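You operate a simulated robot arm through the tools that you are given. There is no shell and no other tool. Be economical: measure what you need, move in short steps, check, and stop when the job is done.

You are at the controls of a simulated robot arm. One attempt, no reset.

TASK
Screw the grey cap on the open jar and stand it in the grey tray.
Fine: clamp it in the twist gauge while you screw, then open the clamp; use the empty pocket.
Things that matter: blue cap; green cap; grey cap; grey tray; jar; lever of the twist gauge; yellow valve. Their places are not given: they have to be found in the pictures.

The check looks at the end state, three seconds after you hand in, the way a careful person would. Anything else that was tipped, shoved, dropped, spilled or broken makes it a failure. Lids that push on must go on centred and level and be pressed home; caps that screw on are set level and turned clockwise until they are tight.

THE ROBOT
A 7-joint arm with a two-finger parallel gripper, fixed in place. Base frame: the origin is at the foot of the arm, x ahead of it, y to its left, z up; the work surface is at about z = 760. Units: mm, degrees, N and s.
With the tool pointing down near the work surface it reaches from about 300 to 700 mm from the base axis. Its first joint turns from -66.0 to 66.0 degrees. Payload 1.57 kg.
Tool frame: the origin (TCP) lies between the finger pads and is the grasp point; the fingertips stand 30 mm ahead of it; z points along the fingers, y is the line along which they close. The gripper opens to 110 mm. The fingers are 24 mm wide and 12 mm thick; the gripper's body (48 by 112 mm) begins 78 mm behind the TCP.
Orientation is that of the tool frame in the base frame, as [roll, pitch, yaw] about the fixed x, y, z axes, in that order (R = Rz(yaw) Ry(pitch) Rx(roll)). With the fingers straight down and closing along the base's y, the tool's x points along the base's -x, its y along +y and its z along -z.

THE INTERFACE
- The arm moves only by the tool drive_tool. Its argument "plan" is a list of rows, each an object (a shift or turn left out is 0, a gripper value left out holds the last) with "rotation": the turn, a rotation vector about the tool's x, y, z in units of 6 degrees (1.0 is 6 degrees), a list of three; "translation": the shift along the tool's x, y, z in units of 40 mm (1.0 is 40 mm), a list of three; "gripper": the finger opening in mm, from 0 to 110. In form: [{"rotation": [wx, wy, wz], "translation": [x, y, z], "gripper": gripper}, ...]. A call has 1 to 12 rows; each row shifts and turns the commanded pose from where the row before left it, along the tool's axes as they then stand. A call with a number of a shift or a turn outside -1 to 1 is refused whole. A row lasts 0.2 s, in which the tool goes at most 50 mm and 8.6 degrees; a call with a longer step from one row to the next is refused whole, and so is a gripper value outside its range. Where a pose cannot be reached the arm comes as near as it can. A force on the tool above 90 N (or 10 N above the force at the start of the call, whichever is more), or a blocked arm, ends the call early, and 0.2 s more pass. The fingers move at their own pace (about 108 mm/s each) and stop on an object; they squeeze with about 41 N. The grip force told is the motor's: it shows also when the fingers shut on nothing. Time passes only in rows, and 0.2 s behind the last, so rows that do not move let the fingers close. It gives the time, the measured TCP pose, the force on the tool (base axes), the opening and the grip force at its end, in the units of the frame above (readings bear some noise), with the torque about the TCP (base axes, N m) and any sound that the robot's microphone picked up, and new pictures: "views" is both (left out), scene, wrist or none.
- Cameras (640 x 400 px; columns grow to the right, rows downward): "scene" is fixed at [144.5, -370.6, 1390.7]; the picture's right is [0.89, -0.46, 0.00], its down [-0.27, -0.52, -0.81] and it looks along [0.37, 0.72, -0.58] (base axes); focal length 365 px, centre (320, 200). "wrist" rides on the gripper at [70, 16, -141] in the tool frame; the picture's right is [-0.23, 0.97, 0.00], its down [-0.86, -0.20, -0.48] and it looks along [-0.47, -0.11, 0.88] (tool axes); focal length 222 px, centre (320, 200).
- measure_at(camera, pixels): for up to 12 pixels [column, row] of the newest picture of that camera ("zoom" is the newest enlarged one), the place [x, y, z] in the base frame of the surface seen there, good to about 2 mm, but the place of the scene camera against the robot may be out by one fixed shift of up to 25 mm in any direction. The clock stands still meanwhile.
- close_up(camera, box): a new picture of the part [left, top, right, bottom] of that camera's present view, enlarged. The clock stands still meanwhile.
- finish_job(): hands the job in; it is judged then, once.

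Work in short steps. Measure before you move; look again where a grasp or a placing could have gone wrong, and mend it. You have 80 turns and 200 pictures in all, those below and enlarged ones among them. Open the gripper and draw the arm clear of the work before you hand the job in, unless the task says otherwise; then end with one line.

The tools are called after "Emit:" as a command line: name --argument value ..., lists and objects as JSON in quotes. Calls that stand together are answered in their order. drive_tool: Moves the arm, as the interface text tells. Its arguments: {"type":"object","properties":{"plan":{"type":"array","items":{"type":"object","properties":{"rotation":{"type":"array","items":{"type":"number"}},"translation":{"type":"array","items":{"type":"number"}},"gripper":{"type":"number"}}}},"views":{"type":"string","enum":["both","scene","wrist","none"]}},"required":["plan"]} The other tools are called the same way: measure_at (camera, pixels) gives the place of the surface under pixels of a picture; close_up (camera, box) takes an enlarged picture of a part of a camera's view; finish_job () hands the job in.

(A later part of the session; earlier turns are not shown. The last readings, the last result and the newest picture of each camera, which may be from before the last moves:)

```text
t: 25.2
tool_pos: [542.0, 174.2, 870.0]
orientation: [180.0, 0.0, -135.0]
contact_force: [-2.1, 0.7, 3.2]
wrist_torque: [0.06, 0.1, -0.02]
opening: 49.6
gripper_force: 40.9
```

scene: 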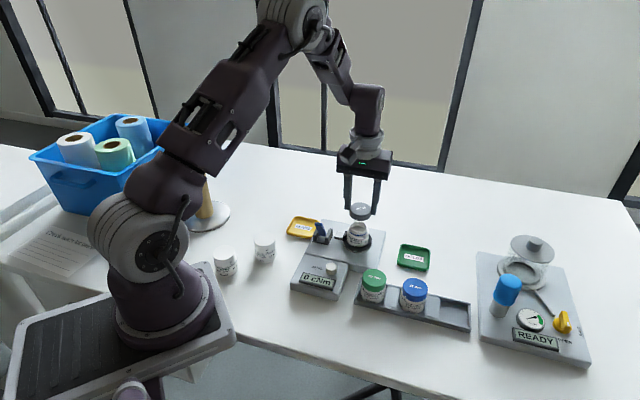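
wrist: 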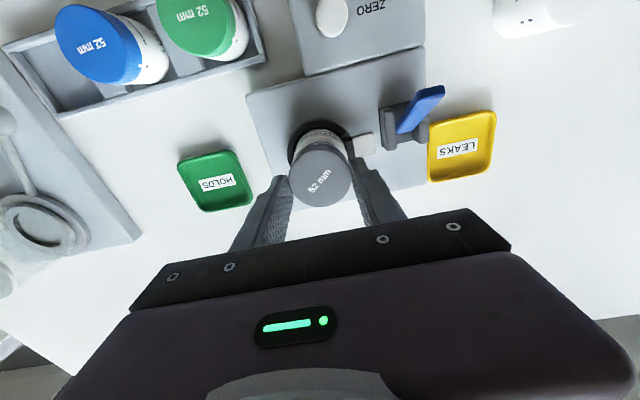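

Vertical contact starting (3.2 N). Press slightly more and begin turning clockwise (tool +z).

Emit:
drive_tool --plan '[{"translation": [0, 0, 0.03]}, {"rotation": [0, 0, 1], "translation": [0, 0, 0.001]}, {"rotation": [0, 0, 1], "translation": [0, 0, 0.001]}, {"rotation": [0, 0, 1], "translation": [0, 0, 0.001]}, {"rotation": [0, 0, 1], "translation": [0, 0, 0.001]}, {"rotation": [0, 0, 1], "translation": [0, 0, 0.001]}]' --views "none"

Emit:
close_up --camera "scene" --box '[290, 195, 399, 300]'

```text
t: 26.6
tool_pos: [542.0, 174.0, 870.1]
orientation: [180.0, 0.0, -165.3]
contact_force: [-4.3, -1.1, 19.5]
wrist_torque: [-0.01, 0.16, 0.02]
opening: 49.4
gripper_force: 40.7
```

```text
3.81 times, centred on (344, 248) of scene
```

zoom: 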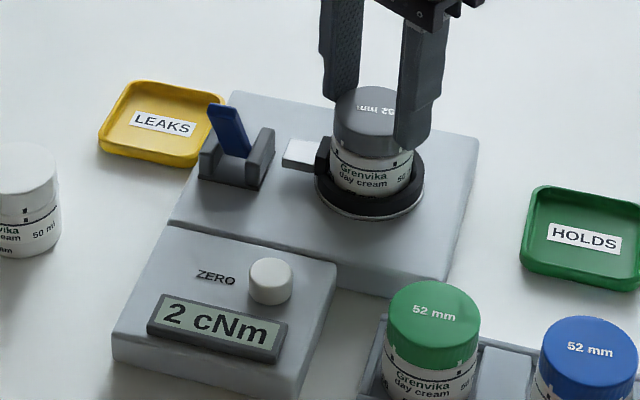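

Gauge shows 2 cNm, up-force 19.5 N. I'll keep turning clockwise without adding push, with a small -x correction.

Emit:
drive_tool --plan '[{"translation": [0.02, 0, 0]}, {"rotation": [0, 0, 1]}, {"rotation": [0, 0, 1]}, {"rotation": [0, 0, 1]}, {"rotation": [0, 0, 1]}, {"rotation": [0, 0, 1]}, {"rotation": [0, 0, 1]}, {"rotation": [0, 0, 1]}, {"rotation": [0, 0, 1]}, {"rotation": [0, 0, 1]}, {"rotation": [0, 0, 1]}]' --views "none"

Emit:
close_up --camera "scene" --box '[290, 195, 399, 300]'

```text
t: 29.0
tool_pos: [540.5, 173.3, 869.9]
orientation: [180.0, -0.1, 134.8]
contact_force: [11.5, -1.2, 4.8]
wrist_torque: [-0.11, -0.5, -0.03]
opening: 49.1
gripper_force: 41.1
```

```text
3.81 times, centred on (344, 248) of scene
```

zoom: 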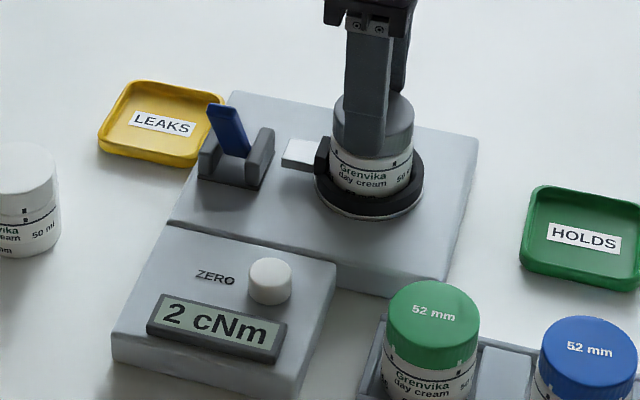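

Down-force relaxed as the thread pulls in, so it's engaged. Undo the x nudge and continue turning with a small down-feed.

Emit:
drive_tool --plan '[{"translation": [-0.014, 0.014, 0.01]}, {"rotation": [0, 0, 1], "translation": [0, 0, 0.0018]}, {"rotation": [0, 0, 1], "translation": [0, 0, 0.0018]}, {"rotation": [0, 0, 1], "translation": [0, 0, 0.0018]}, {"rotation": [0, 0, 1], "translation": [0, 0, 0.0018]}, {"rotation": [0, 0, 1], "translation": [0, 0, 0.0018]}, {"rotation": [0, 0, 1], "translation": [0, 0, 0.0018]}, {"rotation": [0, 0, 1], "translation": [0, 0, 0.0018]}, {"rotation": [0, 0, 1], "translation": [0, 0, 0.0018]}, {}]' --views "none"

Emit:
close_up --camera "scene" --box '[290, 195, 399, 300]'

```text
t: 31.2
tool_pos: [541.0, 172.9, 868.0]
orientation: [-180.0, 0.0, 86.8]
contact_force: [-5.1, 0.7, 14.5]
wrist_torque: [0.02, 0.26, 0.01]
opening: 49.2
gripper_force: 40.6
```

```text
3.81 times, centred on (344, 248) of scene
```

zoom: 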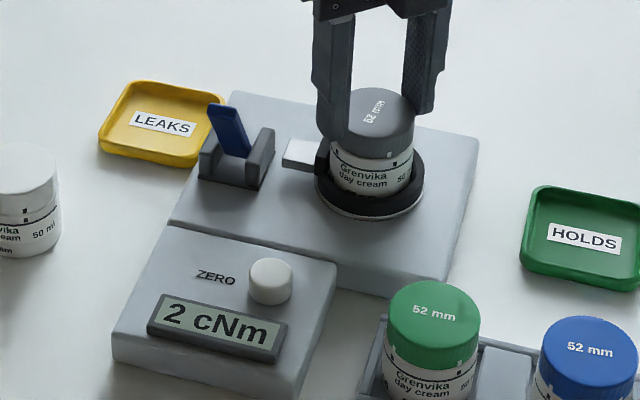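

Turning smoothly at yaw 87. Continue clockwise.

Emit:
drive_tool --plan '[{"rotation": [0, 0, 1], "translation": [0, 0, 0.0012]}, {"rotation": [0, 0, 1], "translation": [0, 0, 0.0012]}, {"rotation": [0, 0, 1], "translation": [0, 0, 0.0012]}, {"rotation": [0, 0, 1], "translation": [0, 0, 0.0012]}, {"rotation": [0, 0, 1], "translation": [0, 0, 0.0012]}, {"rotation": [0, 0, 1], "translation": [0, 0, 0.0012]}, {"rotation": [0, 0, 1], "translation": [0, 0, 0.0012]}, {"rotation": [0, 0, 1], "translation": [0, 0, 0.0012]}, {}]' --views "none"

Emit:
close_up --camera "scene" --box '[290, 195, 399, 300]'

```text
t: 33.2
tool_pos: [540.3, 173.7, 867.6]
orientation: [-180.0, 0.1, 38.8]
contact_force: [-8.5, 0.8, 1.9]
wrist_torque: [0.05, 0.27, -0.01]
opening: 49.2
gripper_force: 40.4
```

```text
3.81 times, centred on (344, 248) of scene
```

zoom: 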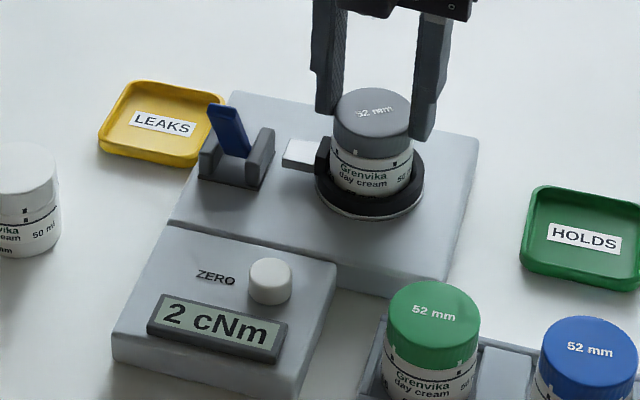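

Still 2 cNm (running torque). Continue turning with slightly more down-feed.

Emit:
drive_tool --plan '[{"rotation": [0, 0, 1], "translation": [0, 0, 0.01]}, {"rotation": [0, 0, 1], "translation": [0, 0, 0.002]}, {"rotation": [0, 0, 1], "translation": [0, 0, 0.002]}, {"rotation": [0, 0, 1], "translation": [0, 0, 0.002]}, {"rotation": [0, 0, 1], "translation": [0, 0, 0.002]}, {"rotation": [0, 0, 1], "translation": [0, 0, 0.002]}, {}]' --views "wrist"

Emit:
close_up --camera "scene" --box '[290, 195, 399, 300]'

```text
t: 34.8
tool_pos: [540.4, 174.0, 866.6]
orientation: [-179.9, 0.0, 2.7]
contact_force: [-12.2, 3.7, 5.7]
wrist_torque: [0.04, 0.43, 0.0]
opening: 48.9
gripper_force: 41.5
```

wrist: 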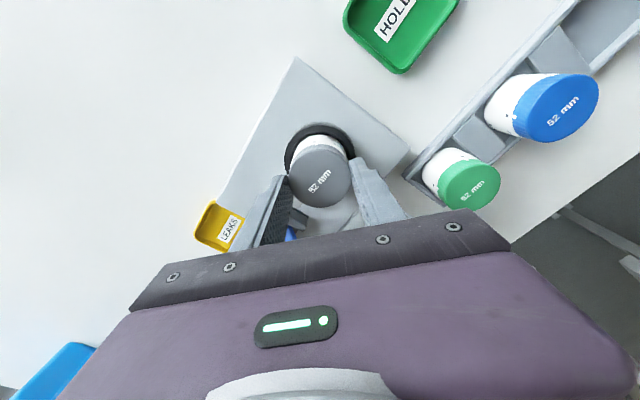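

```text
3.81 times, centred on (344, 248) of scene
```

zoom: 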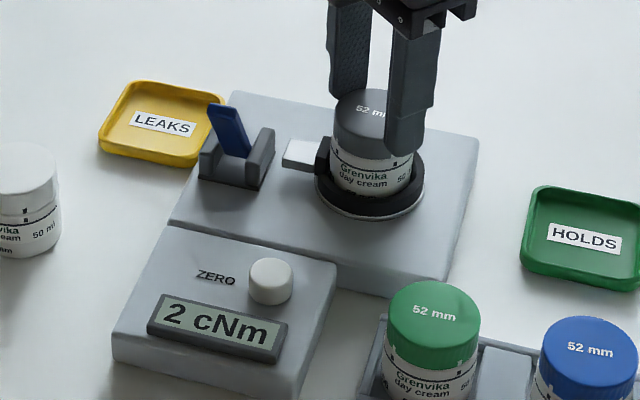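

Side force grew to -12 N in x, so I'll ease 1 mm that way and continue turning.

Emit:
drive_tool --plan '[{"translation": [-0.025, -0.008, 0]}, {"rotation": [0, 0, 1], "translation": [0, 0, 0.004]}, {"rotation": [0, 0, 1], "translation": [0, 0, 0.002]}, {"rotation": [0, 0, 1], "translation": [0, 0, 0.002]}, {"rotation": [0, 0, 1], "translation": [0, 0, 0.002]}, {"rotation": [0, 0, 1], "translation": [0, 0, 0.002]}, {"rotation": [0, 0, 1], "translation": [0, 0, 0.002]}, {}]' --views "none"

Emit:
close_up --camera "scene" --box '[290, 195, 399, 300]'

```text
t: 36.6
tool_pos: [535.0, 174.4, 865.9]
orientation: [-179.8, -0.2, -11.6]
contact_force: [38.1, 15.3, 18.3]
wrist_torque: [0.53, -1.13, 0.13]
opening: 49.3
gripper_force: 41.1
out of reach, approached as far as the arm can: row 4, 5, 6, 7
```

```text
3.81 times, centred on (344, 248) of scene
```

zoom: 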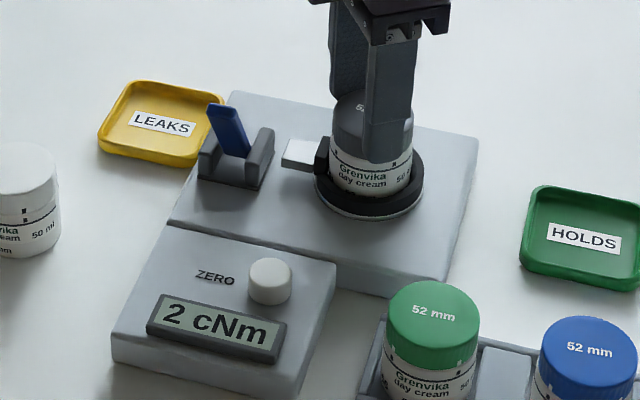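

Wrist limit reached at yaw about -11 with side force building. Release now and rise straight up.

Emit:
drive_tool --plan '[{"gripper": 75}, {}, {}]'

Emit:
close_up --camera "scene" --box '[315, 195, 399, 251]'

```text
t: 37.4
tool_pos: [531.4, 174.3, 864.4]
orientation: [-180.0, 0.3, -11.6]
contact_force: [-0.8, 0.2, 0.3]
wrist_torque: [0.0, 0.01, 0.0]
opening: 74.7
gripper_force: 0.0
```

scene: 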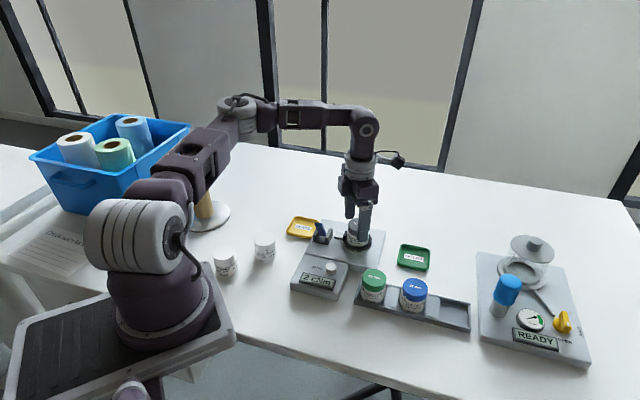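
wrist: 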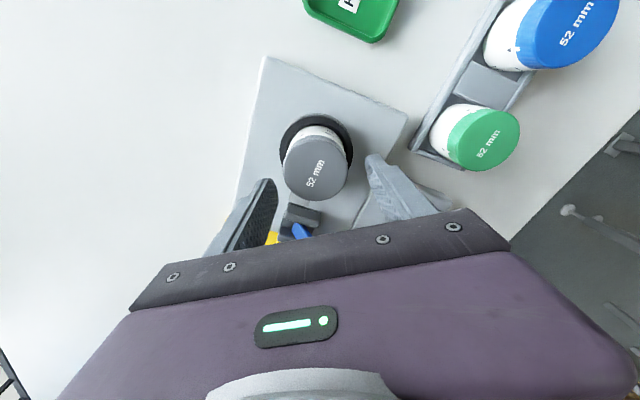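

```text
7.14 times, centred on (357, 223) of scene
```

zoom: 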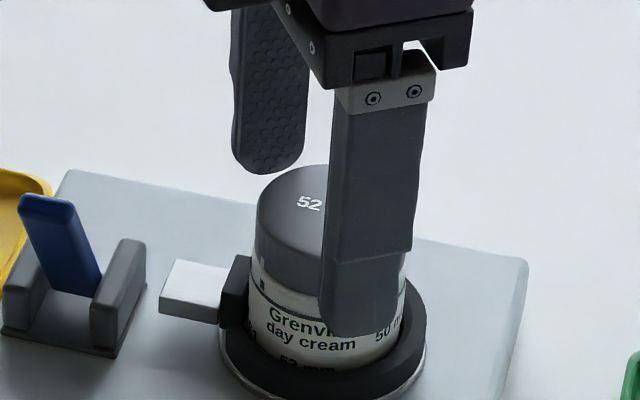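

Released cleanly. Raise and rotate back.

Emit:
drive_tool --plan '[{"translation": [0, 0, -0.8]}, {"translation": [0, 0, -0.7]}, {"rotation": [0, 0, -1]}, {"rotation": [0, 0, -1]}, {"rotation": [0, 0, -1]}, {"rotation": [0, 0, -1]}, {"rotation": [0, 0, -1]}, {"rotation": [0, 0, -1]}, {"rotation": [0, 0, -1]}, {}]' --views "none"

Emit:
close_up --camera "scene" --box '[315, 195, 399, 251]'

```text
t: 39.6
tool_pos: [532.9, 173.9, 924.8]
orientation: [-179.9, 0.1, 30.5]
contact_force: [0.3, 0.1, -0.1]
wrist_torque: [0.01, 0.01, 0.0]
opening: 75.0
gripper_force: 0.0
```

```text
7.14 times, centred on (357, 223) of scene
```

zoom: 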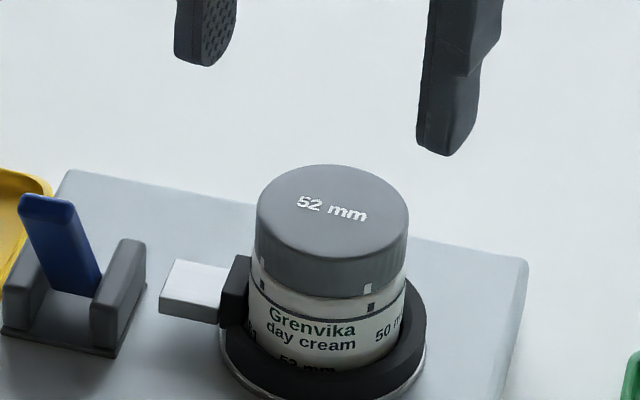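

The cap sits level on the threads. Rotating back (3 calls) for the next bite.

Emit:
drive_tool --plan '[{"rotation": [0, 0, -1]}, {"rotation": [0, 0, -1]}, {"rotation": [0, 0, -1]}, {"rotation": [0, 0, -1]}, {"rotation": [0, 0, -1]}, {"rotation": [0, 0, -1]}, {"rotation": [0, 0, -1]}, {"rotation": [0, 0, -1]}, {"rotation": [0, 0, -1]}, {"rotation": [0, 0, -1]}, {"rotation": [0, 0, -1]}, {"rotation": [0, 0, -1]}]' --views "none"

Emit:
drive_tool --plan '[{"rotation": [0, 0, -1]}, {"rotation": [0, 0, -1]}, {"rotation": [0, 0, -1]}, {"rotation": [0, 0, -1]}, {"rotation": [0, 0, -1]}, {"rotation": [0, 0, -1]}, {"rotation": [0, 0, -1]}, {"rotation": [0, 0, -1]}, {"rotation": [0, 0, -1]}, {"rotation": [0, 0, -1]}, {"rotation": [0, 0, -1]}, {"rotation": [0, 0, -1]}]' --views "none"

Emit:
drive_tool --plan '[{"rotation": [0, 0, -1]}, {"rotation": [0, 0, -1]}, {"rotation": [0, 0, -1]}, {"rotation": [0, 0, -1]}, {"rotation": [0, 0, -1]}, {"rotation": [0, 0, -1]}, {"rotation": [0, 0, -1]}, {"rotation": [0, 0, -1]}, {"rotation": [0, 0, -0.4]}, {}]' --views "wrist"

Emit:
close_up --camera "wrist" --box '[240, 90, 400, 210]'

```text
t: 42.2
tool_pos: [534.3, 174.3, 924.6]
orientation: [-179.9, -0.1, 102.5]
contact_force: [-0.8, -0.6, 0.0]
wrist_torque: [0.04, -0.01, 0.02]
opening: 75.1
gripper_force: 0.0
```

```text
t: 44.8
tool_pos: [533.8, 173.1, 925.8]
orientation: [-179.9, -0.1, 174.6]
contact_force: [-0.3, -0.2, 0.2]
wrist_torque: [0.0, -0.02, 0.0]
opening: 75.2
gripper_force: 0.1
```

```text
t: 47.0
tool_pos: [533.5, 173.1, 924.3]
orientation: [179.8, -0.1, -135.3]
contact_force: [0.2, 1.2, -0.7]
wrist_torque: [0.01, 0.01, -0.03]
opening: 74.9
gripper_force: 0.0
```

wrist: 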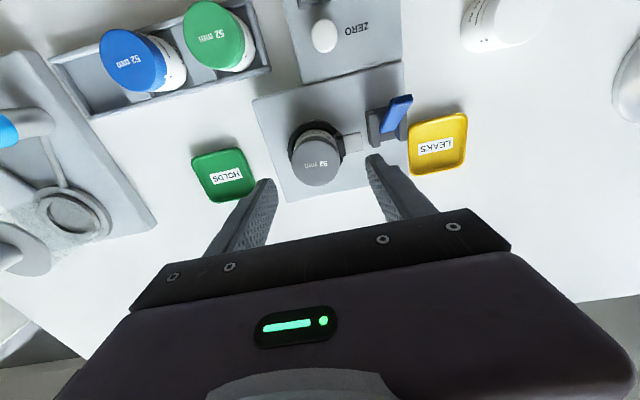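

```text
3.33 times, centred on (320, 150) of wrist
```

zoom: 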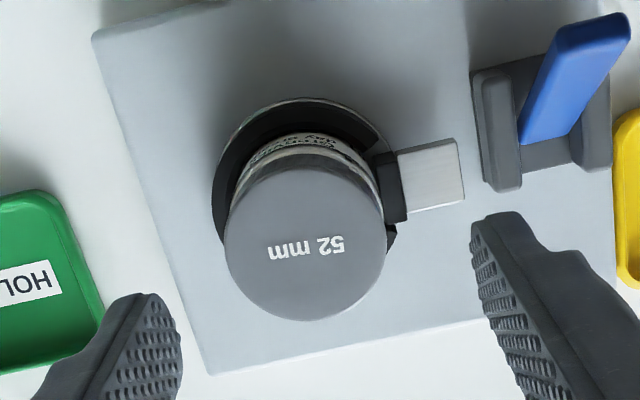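

Measure the cap's centre on the jar for the regrip.

Emit:
measure_at --camera "zoom" --pixels '[[305, 243], [231, 243], [380, 243], [305, 172], [305, 314], [255, 190], [355, 295], [255, 295], [355, 190]]'

```text
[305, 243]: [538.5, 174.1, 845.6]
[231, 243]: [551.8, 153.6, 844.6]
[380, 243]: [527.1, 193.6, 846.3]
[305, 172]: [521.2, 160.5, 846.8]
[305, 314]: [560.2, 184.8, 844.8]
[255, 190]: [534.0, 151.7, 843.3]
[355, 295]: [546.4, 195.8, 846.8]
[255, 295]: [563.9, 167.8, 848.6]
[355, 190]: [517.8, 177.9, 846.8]
```

Cap centre (540.3,173.2), top 845.6. Centre on it, descend and grip.

Emit:
drive_tool --plan '[{"translation": [-0.122, -0.118, 0.4]}, {"translation": [0, 0, 0.6]}, {"translation": [0, 0, 0.5]}, {}, {"gripper": 40}, {}, {}, {}]' --views "wrist"

```text
t: 48.8
tool_pos: [539.3, 173.3, 864.8]
orientation: [179.9, 0.0, -135.3]
contact_force: [10.6, -10.4, -2.0]
wrist_torque: [-0.42, -0.37, 0.0]
opening: 49.2
gripper_force: 41.1
```

wrist: 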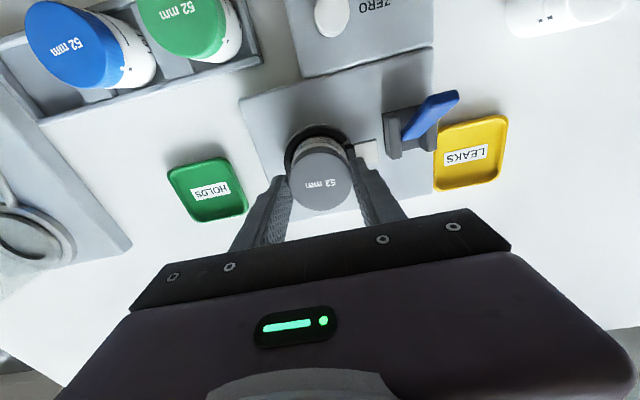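

Grip is 1 mm off along closing (15 N side), so move tool -y 1.1 mm, then turn on.

Emit:
drive_tool --plan '[{"translation": [0, -0.028, 0]}, {"rotation": [0, 0, 1], "translation": [0, 0, 0.001]}, {"rotation": [0, 0, 1], "translation": [0, 0, 0.001]}, {"rotation": [0, 0, 1], "translation": [0, 0, 0.001]}, {"rotation": [0, 0, 1], "translation": [0, 0, 0.001]}, {"rotation": [0, 0, 1], "translation": [0, 0, 0.001]}, {"rotation": [0, 0, 1], "translation": [0, 0, 0.001]}, {}]' --views "none"

Emit:
close_up --camera "scene" --box '[290, 195, 399, 300]'

```text
t: 50.6
tool_pos: [540.0, 172.7, 865.1]
orientation: [180.0, -0.2, -171.3]
contact_force: [-4.7, -4.3, -1.6]
wrist_torque: [0.02, 0.04, 0.01]
opening: 49.4
gripper_force: 41.4
```

```text
3.81 times, centred on (344, 248) of scene
```

zoom: 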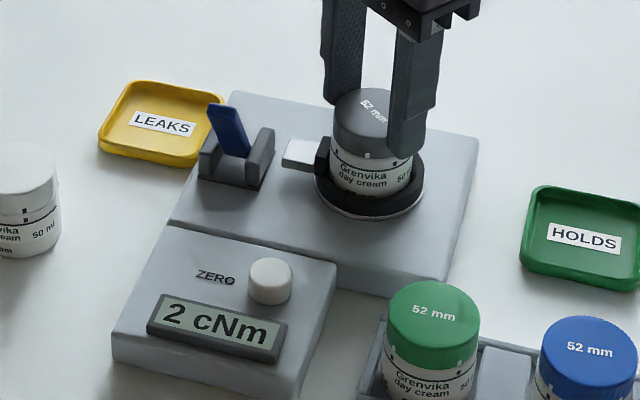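

Side forces are low. Continue turning.

Emit:
drive_tool --plan '[{"rotation": [0, 0, 1], "translation": [0, 0, 0.002]}, {"rotation": [0, 0, 1], "translation": [0, 0, 0.002]}, {"rotation": [0, 0, 1], "translation": [0, 0, 0.002]}, {"rotation": [0, 0, 1], "translation": [0, 0, 0.002]}, {"rotation": [0, 0, 1], "translation": [0, 0, 0.002]}, {"rotation": [0, 0, 1], "translation": [0, 0, 0.002]}, {"rotation": [0, 0, 1], "translation": [0, 0, 0.002]}, {"rotation": [0, 0, 1], "translation": [0, 0, 0.002]}, {}]' --views "none"

Emit:
close_up --camera "scene" --box '[290, 195, 399, 300]'

```text
t: 52.6
tool_pos: [540.1, 174.6, 864.0]
orientation: [-179.9, -0.2, 140.7]
contact_force: [-10.0, 6.1, 0.2]
wrist_torque: [0.29, 0.26, 0.01]
opening: 49.3
gripper_force: 40.7
```

```text
3.81 times, centred on (344, 248) of scene
```

zoom: 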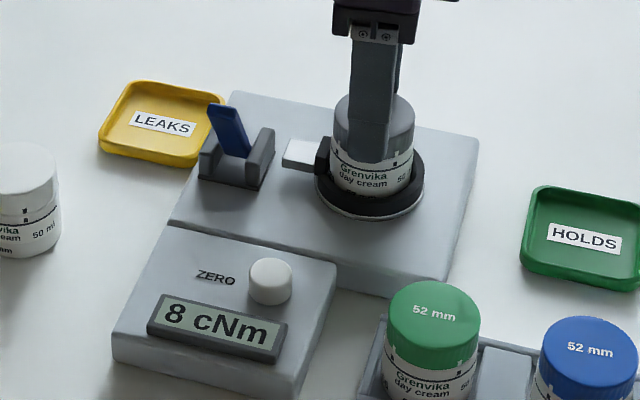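

Torque rises to 8 cNm. Small steps now.

Emit:
drive_tool --plan '[{"translation": [0.015, 0, 0]}, {"rotation": [0, 0, 1]}, {"rotation": [0, 0, 1]}, {}]' --views "none"

Emit:
close_up --camera "scene" --box '[290, 195, 399, 300]'

```text
t: 53.6
tool_pos: [540.4, 172.5, 863.9]
orientation: [-179.9, 0.0, 128.7]
contact_force: [2.9, -4.1, -2.0]
wrist_torque: [-0.31, -0.22, 0.68]
opening: 49.4
gripper_force: 41.3
```

```text
3.81 times, centred on (344, 248) of scene
```

zoom: 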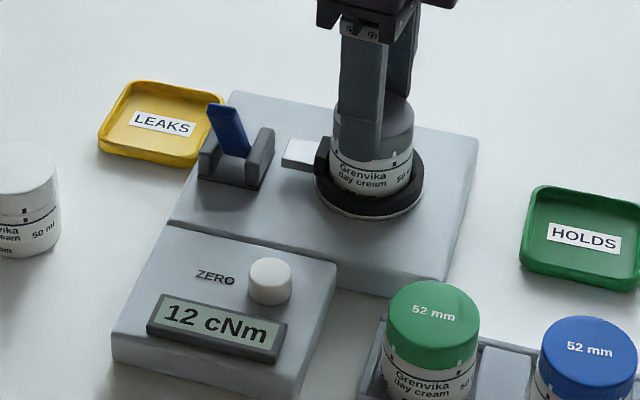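

Wrist torque is 0.68 Nm. One more small step.

Emit:
drive_tool --plan '[{}, {"rotation": [0, 0, 0.5]}, {}]' --views "none"

Emit:
close_up --camera "scene" --box '[290, 195, 399, 300]'

```text
t: 54.4
tool_pos: [540.8, 173.8, 864.4]
orientation: [-179.8, -0.2, 125.9]
contact_force: [5.3, -3.6, -0.1]
wrist_torque: [-0.25, -0.32, 0.7]
opening: 49.2
gripper_force: 40.4
```

```text
3.81 times, centred on (344, 248) of scene
```

zoom: 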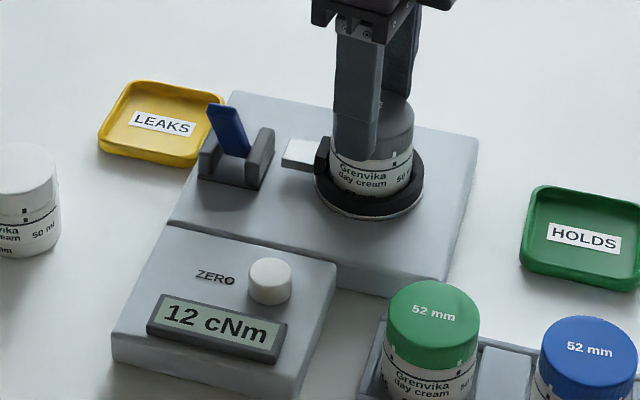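

Torque plateaus. I'll check whether cap and fingers still move together or slip.

Emit:
close_up --camera "scene" --box '[335, 210, 383, 250]'

Emit:
drive_tool --plan '[{"rotation": [0, 0, 0.7]}, {"rotation": [0, 0, 0.7]}, {}]' --views "wrist"

Emit:
close_up --camera "scene" --box '[335, 210, 383, 250]'

Emit:
close_up --camera "wrist" --box '[256, 110, 384, 220]'

Emit:
close_up --camera "scene" --box '[290, 195, 399, 300]'

```text
10.00 times, centred on (359, 230) of scene
```

zoom: 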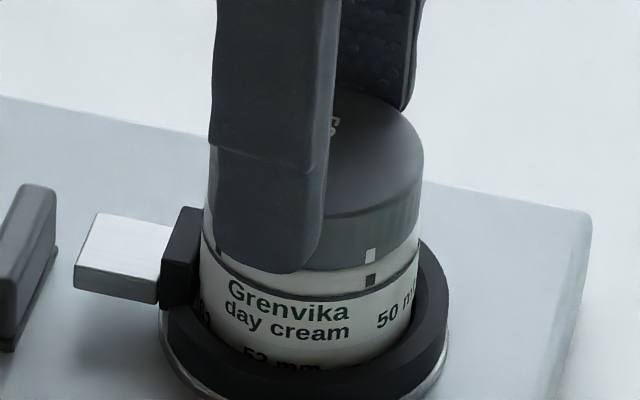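

```text
t: 55.2
tool_pos: [540.4, 176.0, 863.7]
orientation: [-179.9, -0.2, 117.5]
contact_force: [3.1, 7.5, -0.1]
wrist_torque: [0.31, -0.11, 0.8]
opening: 49.2
gripper_force: 41.1
```

wrist: 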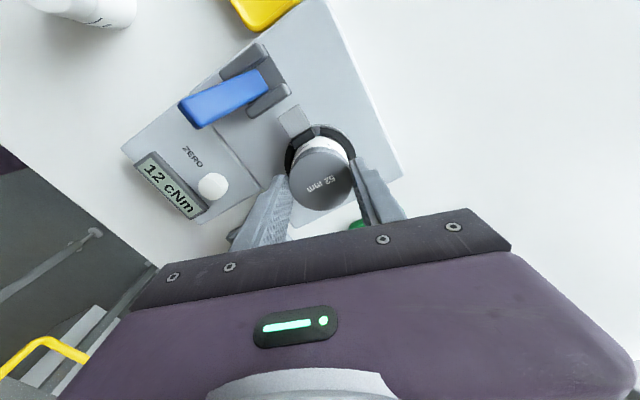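

```text
10.00 times, centred on (359, 230) of scene
```

zoom: 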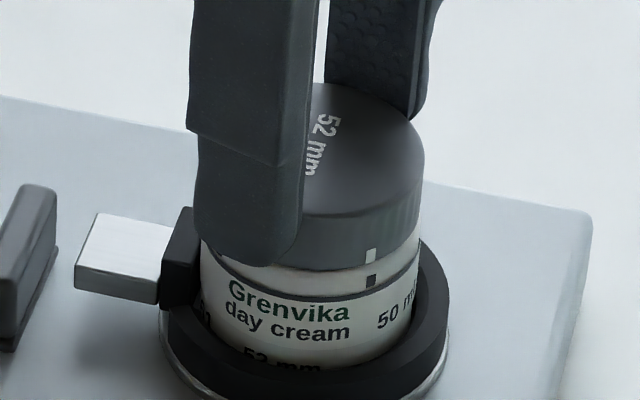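

```text
3.64 times, centred on (320, 165) of wrist
```

zoom: 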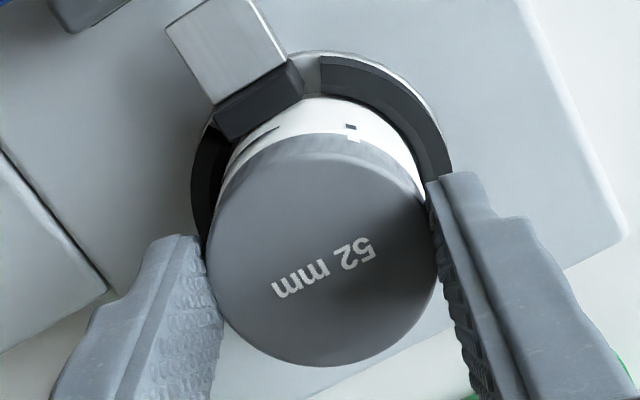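

```text
3.81 times, centred on (344, 248) of scene
```

zoom: 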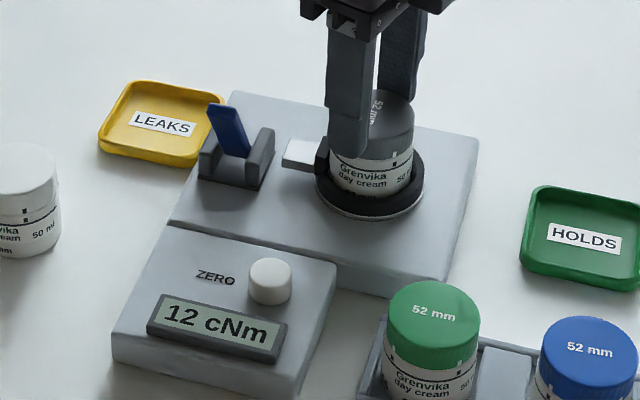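

The cap's white mark lines up with the jar's mark and the cap stops while the fingers slip, so it is tight. Release and rise.

Emit:
drive_tool --plan '[{"gripper": 75}, {}, {"translation": [0, 0, -0.8]}, {"translation": [0, 0, -0.9]}, {"translation": [0, 0, -0.5]}, {}]'

Emit:
close_up --camera "scene" --box '[315, 195, 399, 251]'

```text
t: 56.6
tool_pos: [541.7, 172.5, 951.8]
orientation: [-179.9, -0.1, 117.4]
contact_force: [0.2, 0.1, 0.3]
wrist_torque: [-0.01, 0.01, -0.01]
opening: 74.8
gripper_force: 0.1
```

scene: 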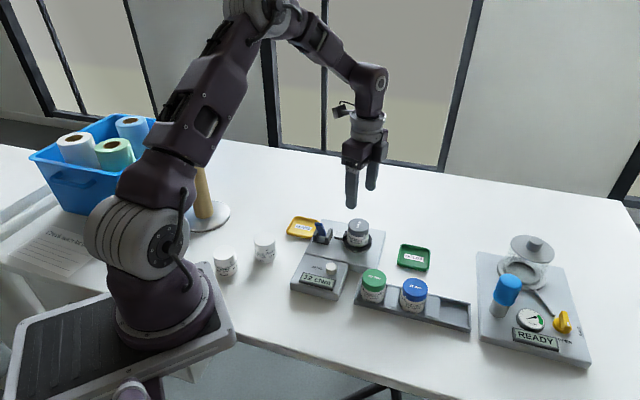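
wrist: 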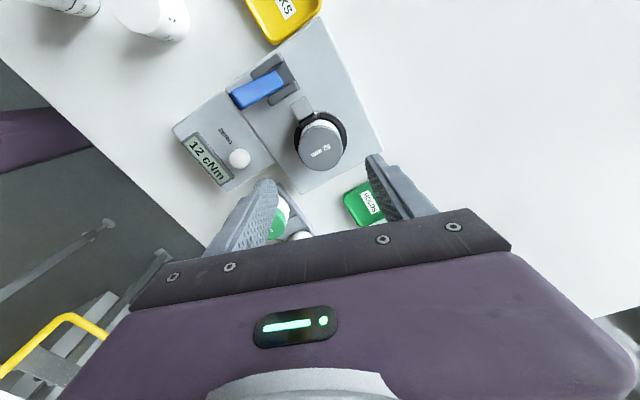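

```text
7.14 times, centred on (357, 223) of scene
```

zoom: 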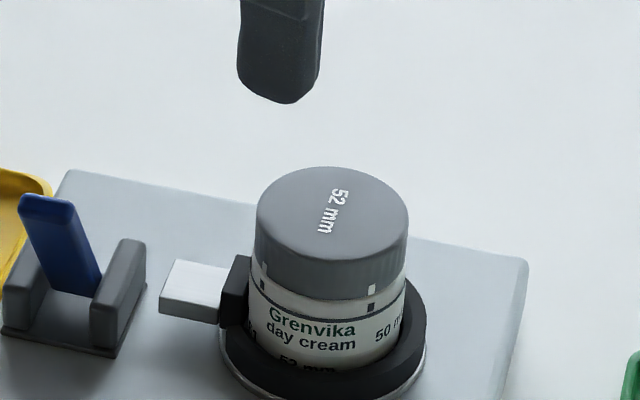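

Cap is level and home. Now go above the lever (top at about (452,202,862)) with yaw 135 and straddle it.

Emit:
drive_tool --plan '[{"rotation": [0, 0, -1], "gripper": 50}, {"rotation": [0, 0, -1]}, {"rotation": [0, 0, -0.93]}, {"translation": [0.71, -0.286, 0]}, {"translation": [0.71, -0.286, 0]}, {"translation": [0.71, -0.286, 0]}, {}]'

Emit:
close_up --camera "wrist" --box '[260, 100, 420, 220]'

```text
t: 58.2
tool_pos: [455.1, 209.7, 953.5]
orientation: [-179.9, -0.1, 134.9]
contact_force: [1.0, 0.0, 0.3]
wrist_torque: [0.0, 0.0, 0.0]
opening: 49.8
gripper_force: 0.2
```

scene: 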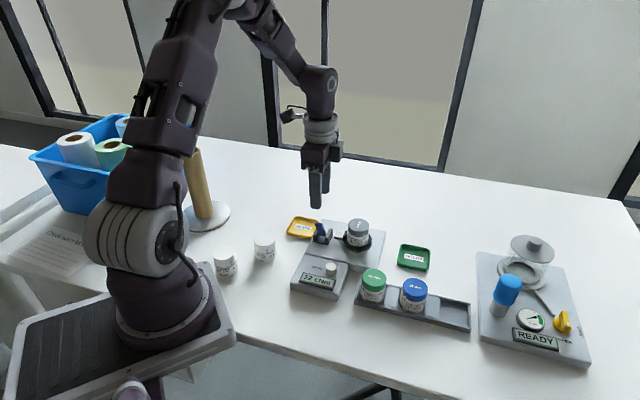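
wrist: 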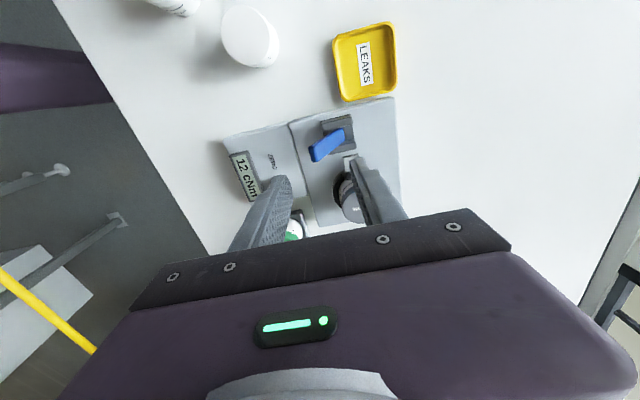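

```text
3.33 times, centred on (340, 160) of wrist
```

zoom: 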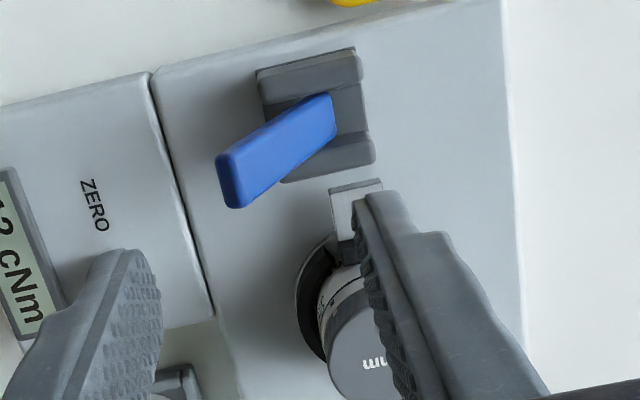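

Descend 81 mm, then push the lever back (tool +y) in steps.

Emit:
drive_tool --plan '[{"translation": [0, 0, 0.7]}, {"translation": [0, 0, 0.7]}, {"translation": [0, 0, 0.62]}, {}, {"translation": [0, 0.25, 0]}, {"translation": [0, 0.2, 0]}, {"translation": [0, 0.2, 0]}, {"translation": [0, 0.2, 0]}, {"translation": [0, 0.2, 0]}]'

Emit:
close_up --camera "wrist" --box '[240, 100, 400, 220]'

```text
t: 60.2
tool_pos: [484.5, 238.9, 872.4]
orientation: [-179.9, -0.2, 135.0]
contact_force: [0.1, 0.8, -0.4]
wrist_torque: [0.02, -0.03, 0.01]
opening: 50.6
gripper_force: 0.2
```

scene: 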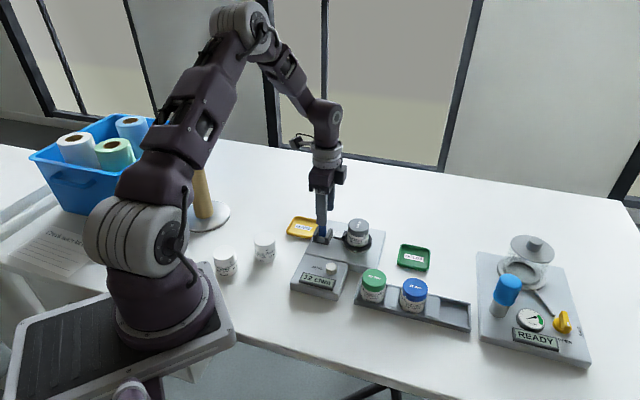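
wrist: 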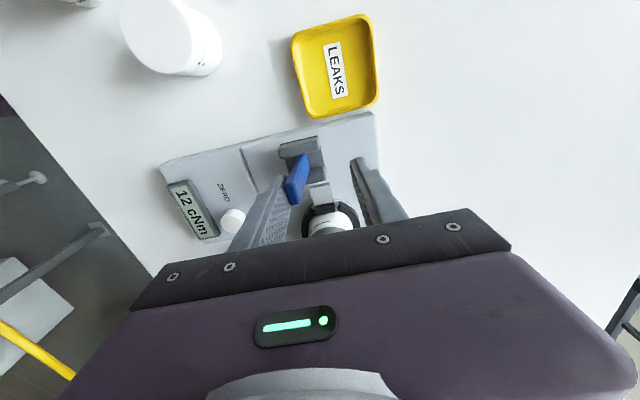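

```text
3.33 times, centred on (320, 160) of wrist
```

zoom: 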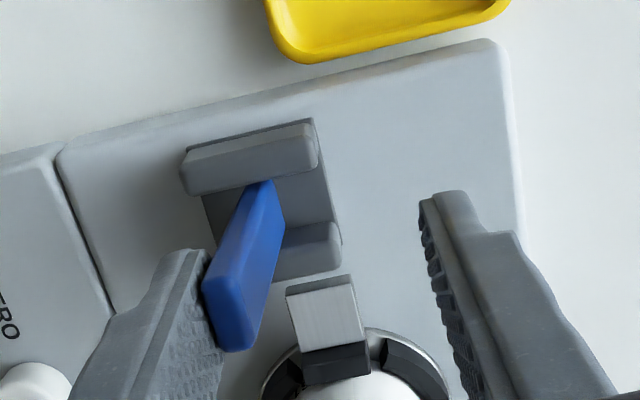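

Lever moving freely with no force. Continue pushing back 40 mm.

Emit:
drive_tool --plan '[{"translation": [0, 0.25, 0]}, {"translation": [0, 0.25, 0]}, {"translation": [0, 0.2, 0]}, {"translation": [0, 0.15, 0]}]'

Emit:
close_up --camera "wrist" --box '[220, 100, 380, 220]'

```text
t: 61.2
tool_pos: [508.5, 262.2, 872.4]
orientation: [-179.7, -0.3, 134.9]
contact_force: [-10.9, -9.3, 15.1]
wrist_torque: [-0.69, 0.63, 0.05]
opening: 62.8
gripper_force: 6.9
```

scene: 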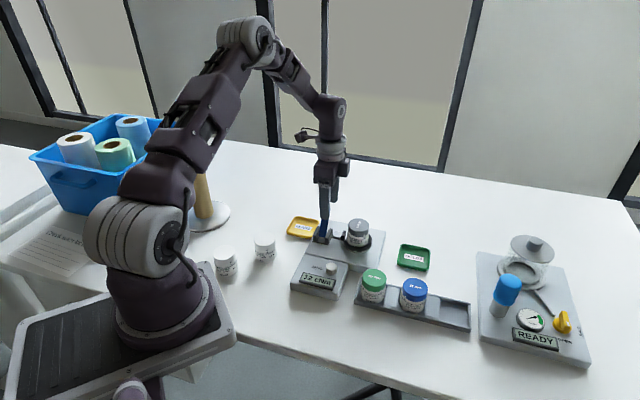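
wrist: 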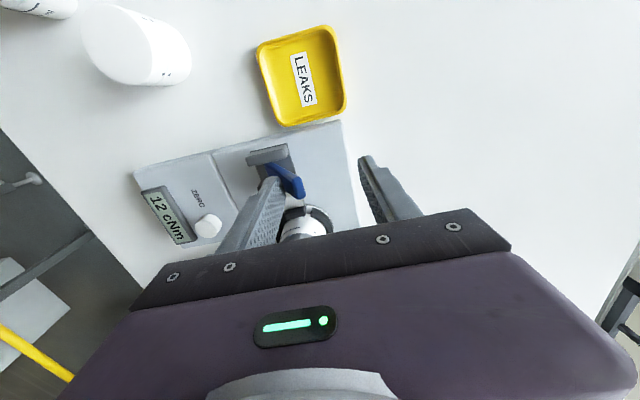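

```text
3.33 times, centred on (300, 160) of wrist
```

zoom: 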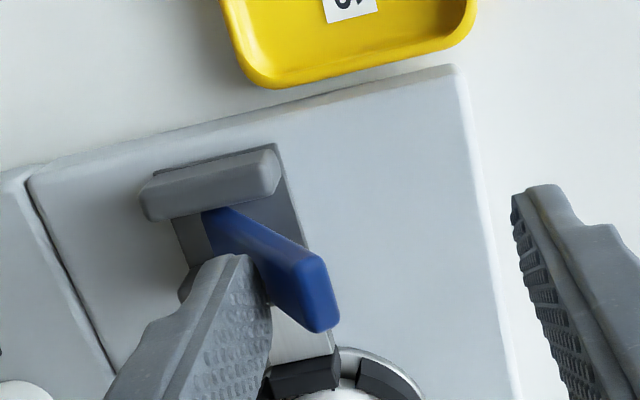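

Lever reached the same stop as at the start. Back off, rise, and check the plunger.

Emit:
drive_tool --plan '[{"translation": [0, -0.22, -0.2]}, {"translation": [0, 0, -1]}, {"translation": [0, 0, -1]}, {}]'

Emit:
close_up --camera "scene" --box '[305, 195, 399, 260]'

Emit:
close_up --camera "wrist" --box '[240, 100, 400, 220]'

```text
t: 62.2
tool_pos: [503.9, 256.8, 960.0]
orientation: [-179.9, -0.1, 134.9]
contact_force: [-0.3, -1.5, -0.9]
wrist_torque: [0.03, 0.03, 0.01]
opening: 50.1
gripper_force: 0.1
```

scene: 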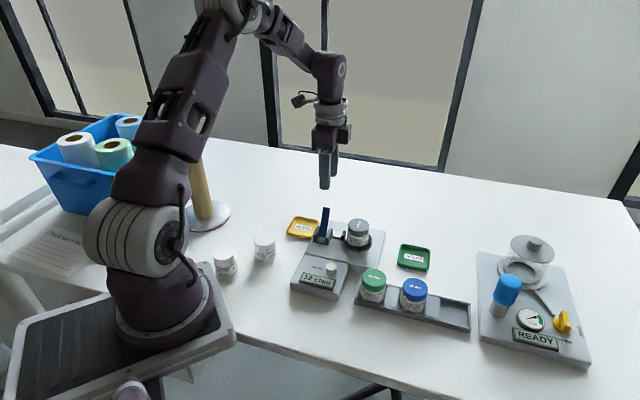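
wrist: 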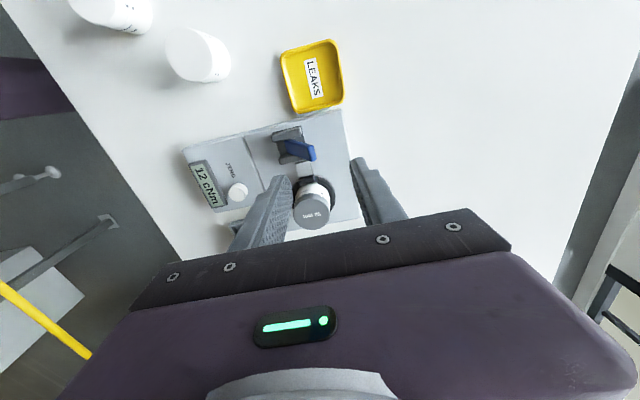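

```text
6.15 times, centred on (352, 228) of scene
```

zoom: 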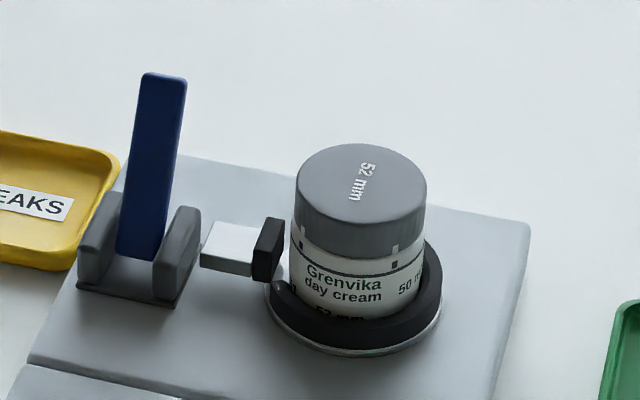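

```text
3.33 times, centred on (320, 160) of wrist
```

zoom: 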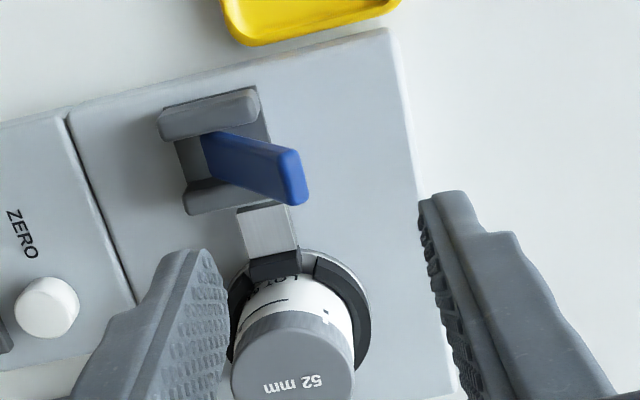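

Clamp is open and the plunger withdrawn. Before lifting the jar, I'll measure the empty pocket from the scene camera.

Emit:
close_up --camera "scene" --box '[345, 255, 483, 340]'

```text
4.64 times, centred on (414, 298) of scene
```

zoom: 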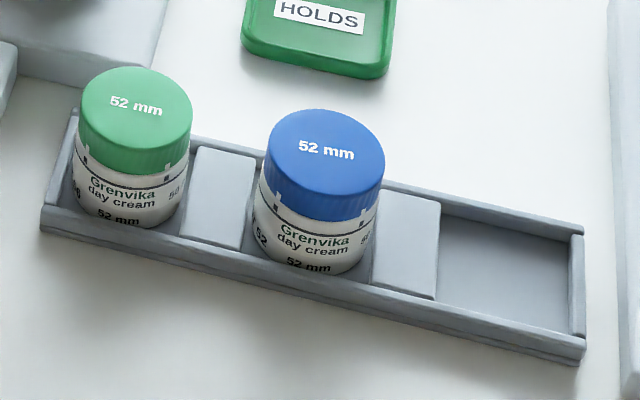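

Emit:
measure_at --camera "zoom" --pixels '[[440, 285], [438, 204], [576, 330], [576, 240], [510, 322], [510, 208], [510, 270], [450, 280], [560, 310], [500, 300], [420, 250], [326, 145]]'

```text
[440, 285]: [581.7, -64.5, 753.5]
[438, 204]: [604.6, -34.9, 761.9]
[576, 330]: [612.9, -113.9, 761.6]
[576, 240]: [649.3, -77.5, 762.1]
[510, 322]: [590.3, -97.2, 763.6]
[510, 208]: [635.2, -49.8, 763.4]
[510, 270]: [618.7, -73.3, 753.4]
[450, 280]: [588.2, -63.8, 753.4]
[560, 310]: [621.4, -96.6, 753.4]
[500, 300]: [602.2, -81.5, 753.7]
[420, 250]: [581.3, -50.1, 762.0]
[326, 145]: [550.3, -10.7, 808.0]
```

Pocket centre estimate is about (610.5,-83) in base. Now hover above the jar and measure its cap.

Emit:
drive_tool --plan '[{"translation": [-0.708, -0.279, 0], "gripper": 80}, {"translation": [-0.708, -0.279, 0]}, {"translation": [-0.708, -0.279, 0]}, {}]' --views "wrist"

Emit:
close_up --camera "wrist" --box '[240, 80, 400, 200]'

```text
t: 63.2
tool_pos: [540.5, 172.4, 959.2]
orientation: [-179.9, -0.2, 135.1]
contact_force: [-0.1, -0.1, -0.3]
wrist_torque: [-0.03, 0.0, -0.02]
opening: 79.7
gripper_force: 0.1
```

wrist: 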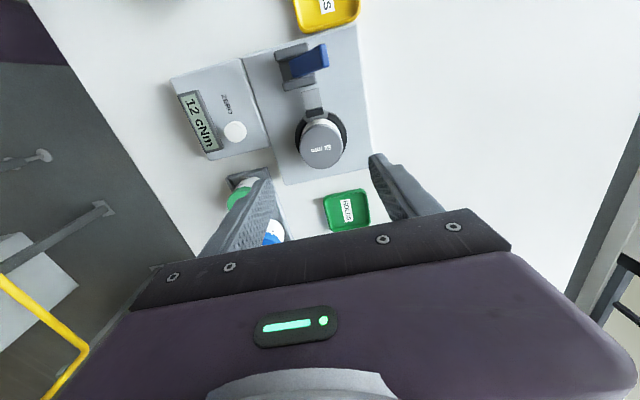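

```text
3.33 times, centred on (320, 140) of wrist
```

zoom: 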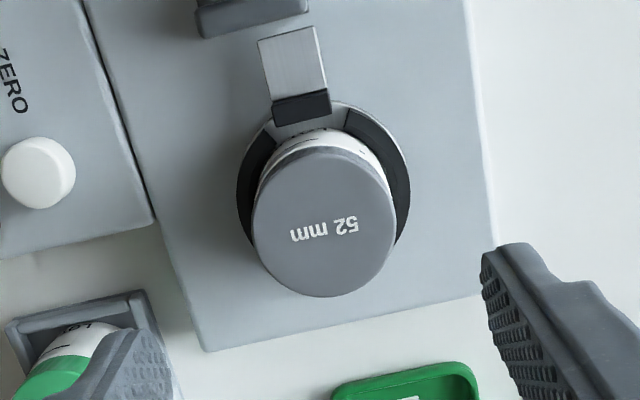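

Emit:
measure_at --camera "zoom" --pixels '[[324, 223], [260, 223], [388, 223], [324, 158], [324, 289], [280, 175], [368, 272], [280, 272], [368, 175]]'

```text
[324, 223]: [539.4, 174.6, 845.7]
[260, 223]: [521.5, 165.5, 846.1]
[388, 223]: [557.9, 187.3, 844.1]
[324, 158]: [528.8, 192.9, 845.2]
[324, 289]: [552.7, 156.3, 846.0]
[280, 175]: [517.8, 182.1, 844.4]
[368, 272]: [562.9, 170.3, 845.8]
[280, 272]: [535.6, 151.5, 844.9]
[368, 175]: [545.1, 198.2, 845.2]
```

Cap centre is now (540.3,175.4). Correct +2.8 mm in y, descend and grip (tips at z ≈ 832, on the cap skirt).

Emit:
drive_tool --plan '[{"translation": [0.048, 0.048, 0.6]}, {"translation": [0, 0, 0.7]}, {"translation": [0, 0, 0.7]}, {"translation": [0, 0, 0.42]}, {}, {"gripper": 40}, {}, {}, {}]' --views "wrist"

```text
t: 65.2
tool_pos: [539.4, 176.6, 863.0]
orientation: [-179.9, -0.2, 135.0]
contact_force: [-0.1, 0.1, -1.0]
wrist_torque: [-0.01, -0.04, 0.01]
opening: 49.1
gripper_force: 41.4
```

wrist: 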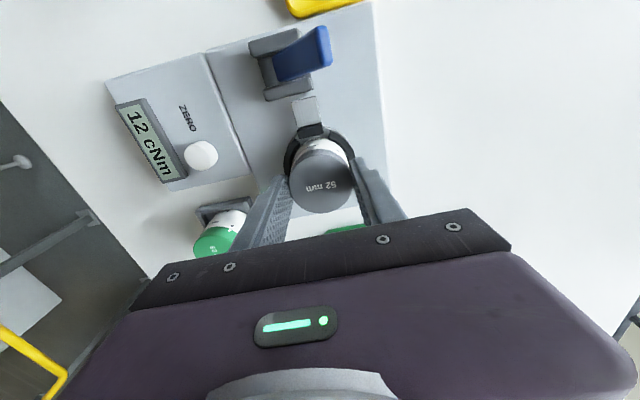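

Gripped with no side force. Lift straight up slowly, then higher.

Emit:
drive_tool --plan '[{"translation": [0, 0, -0.2]}, {"translation": [0, 0, -0.3]}, {"translation": [0, 0, -0.5]}, {"translation": [0, 0, -0.8]}, {"translation": [0, 0, -0.7]}, {}]'

Emit:
close_up --camera "scene" --box '[305, 170, 399, 260]'

```text
t: 66.6
tool_pos: [541.1, 175.5, 961.9]
orientation: [-179.9, -0.1, 135.0]
contact_force: [-0.5, 0.2, -0.3]
wrist_torque: [-0.02, 0.01, 0.02]
opening: 49.2
gripper_force: 40.9
```

scene: 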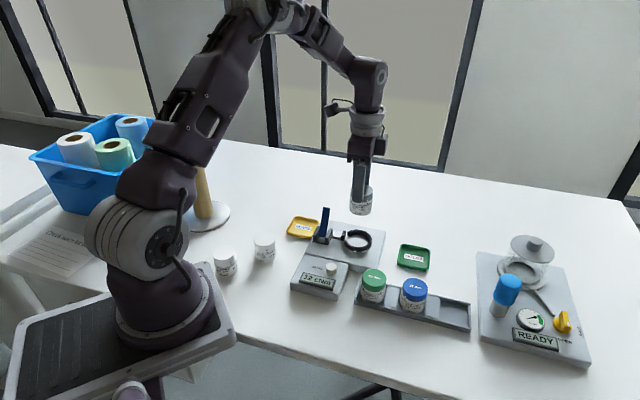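
wrist: 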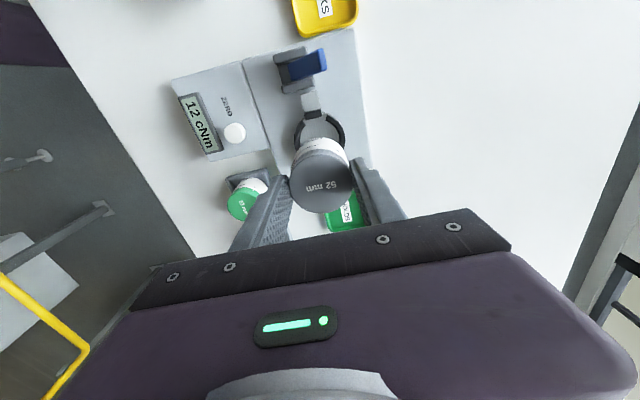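

```text
4.44 times, centred on (352, 215) of scene
```

zoom: 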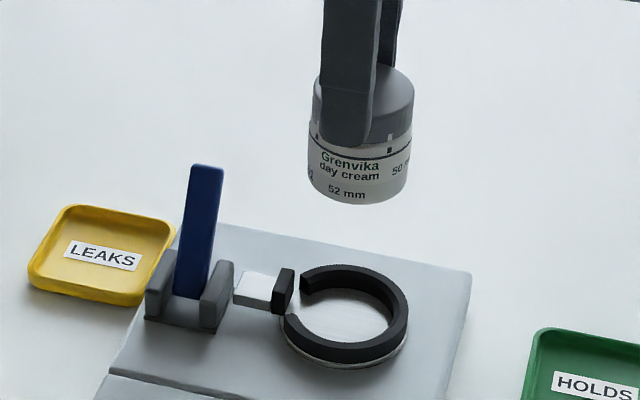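

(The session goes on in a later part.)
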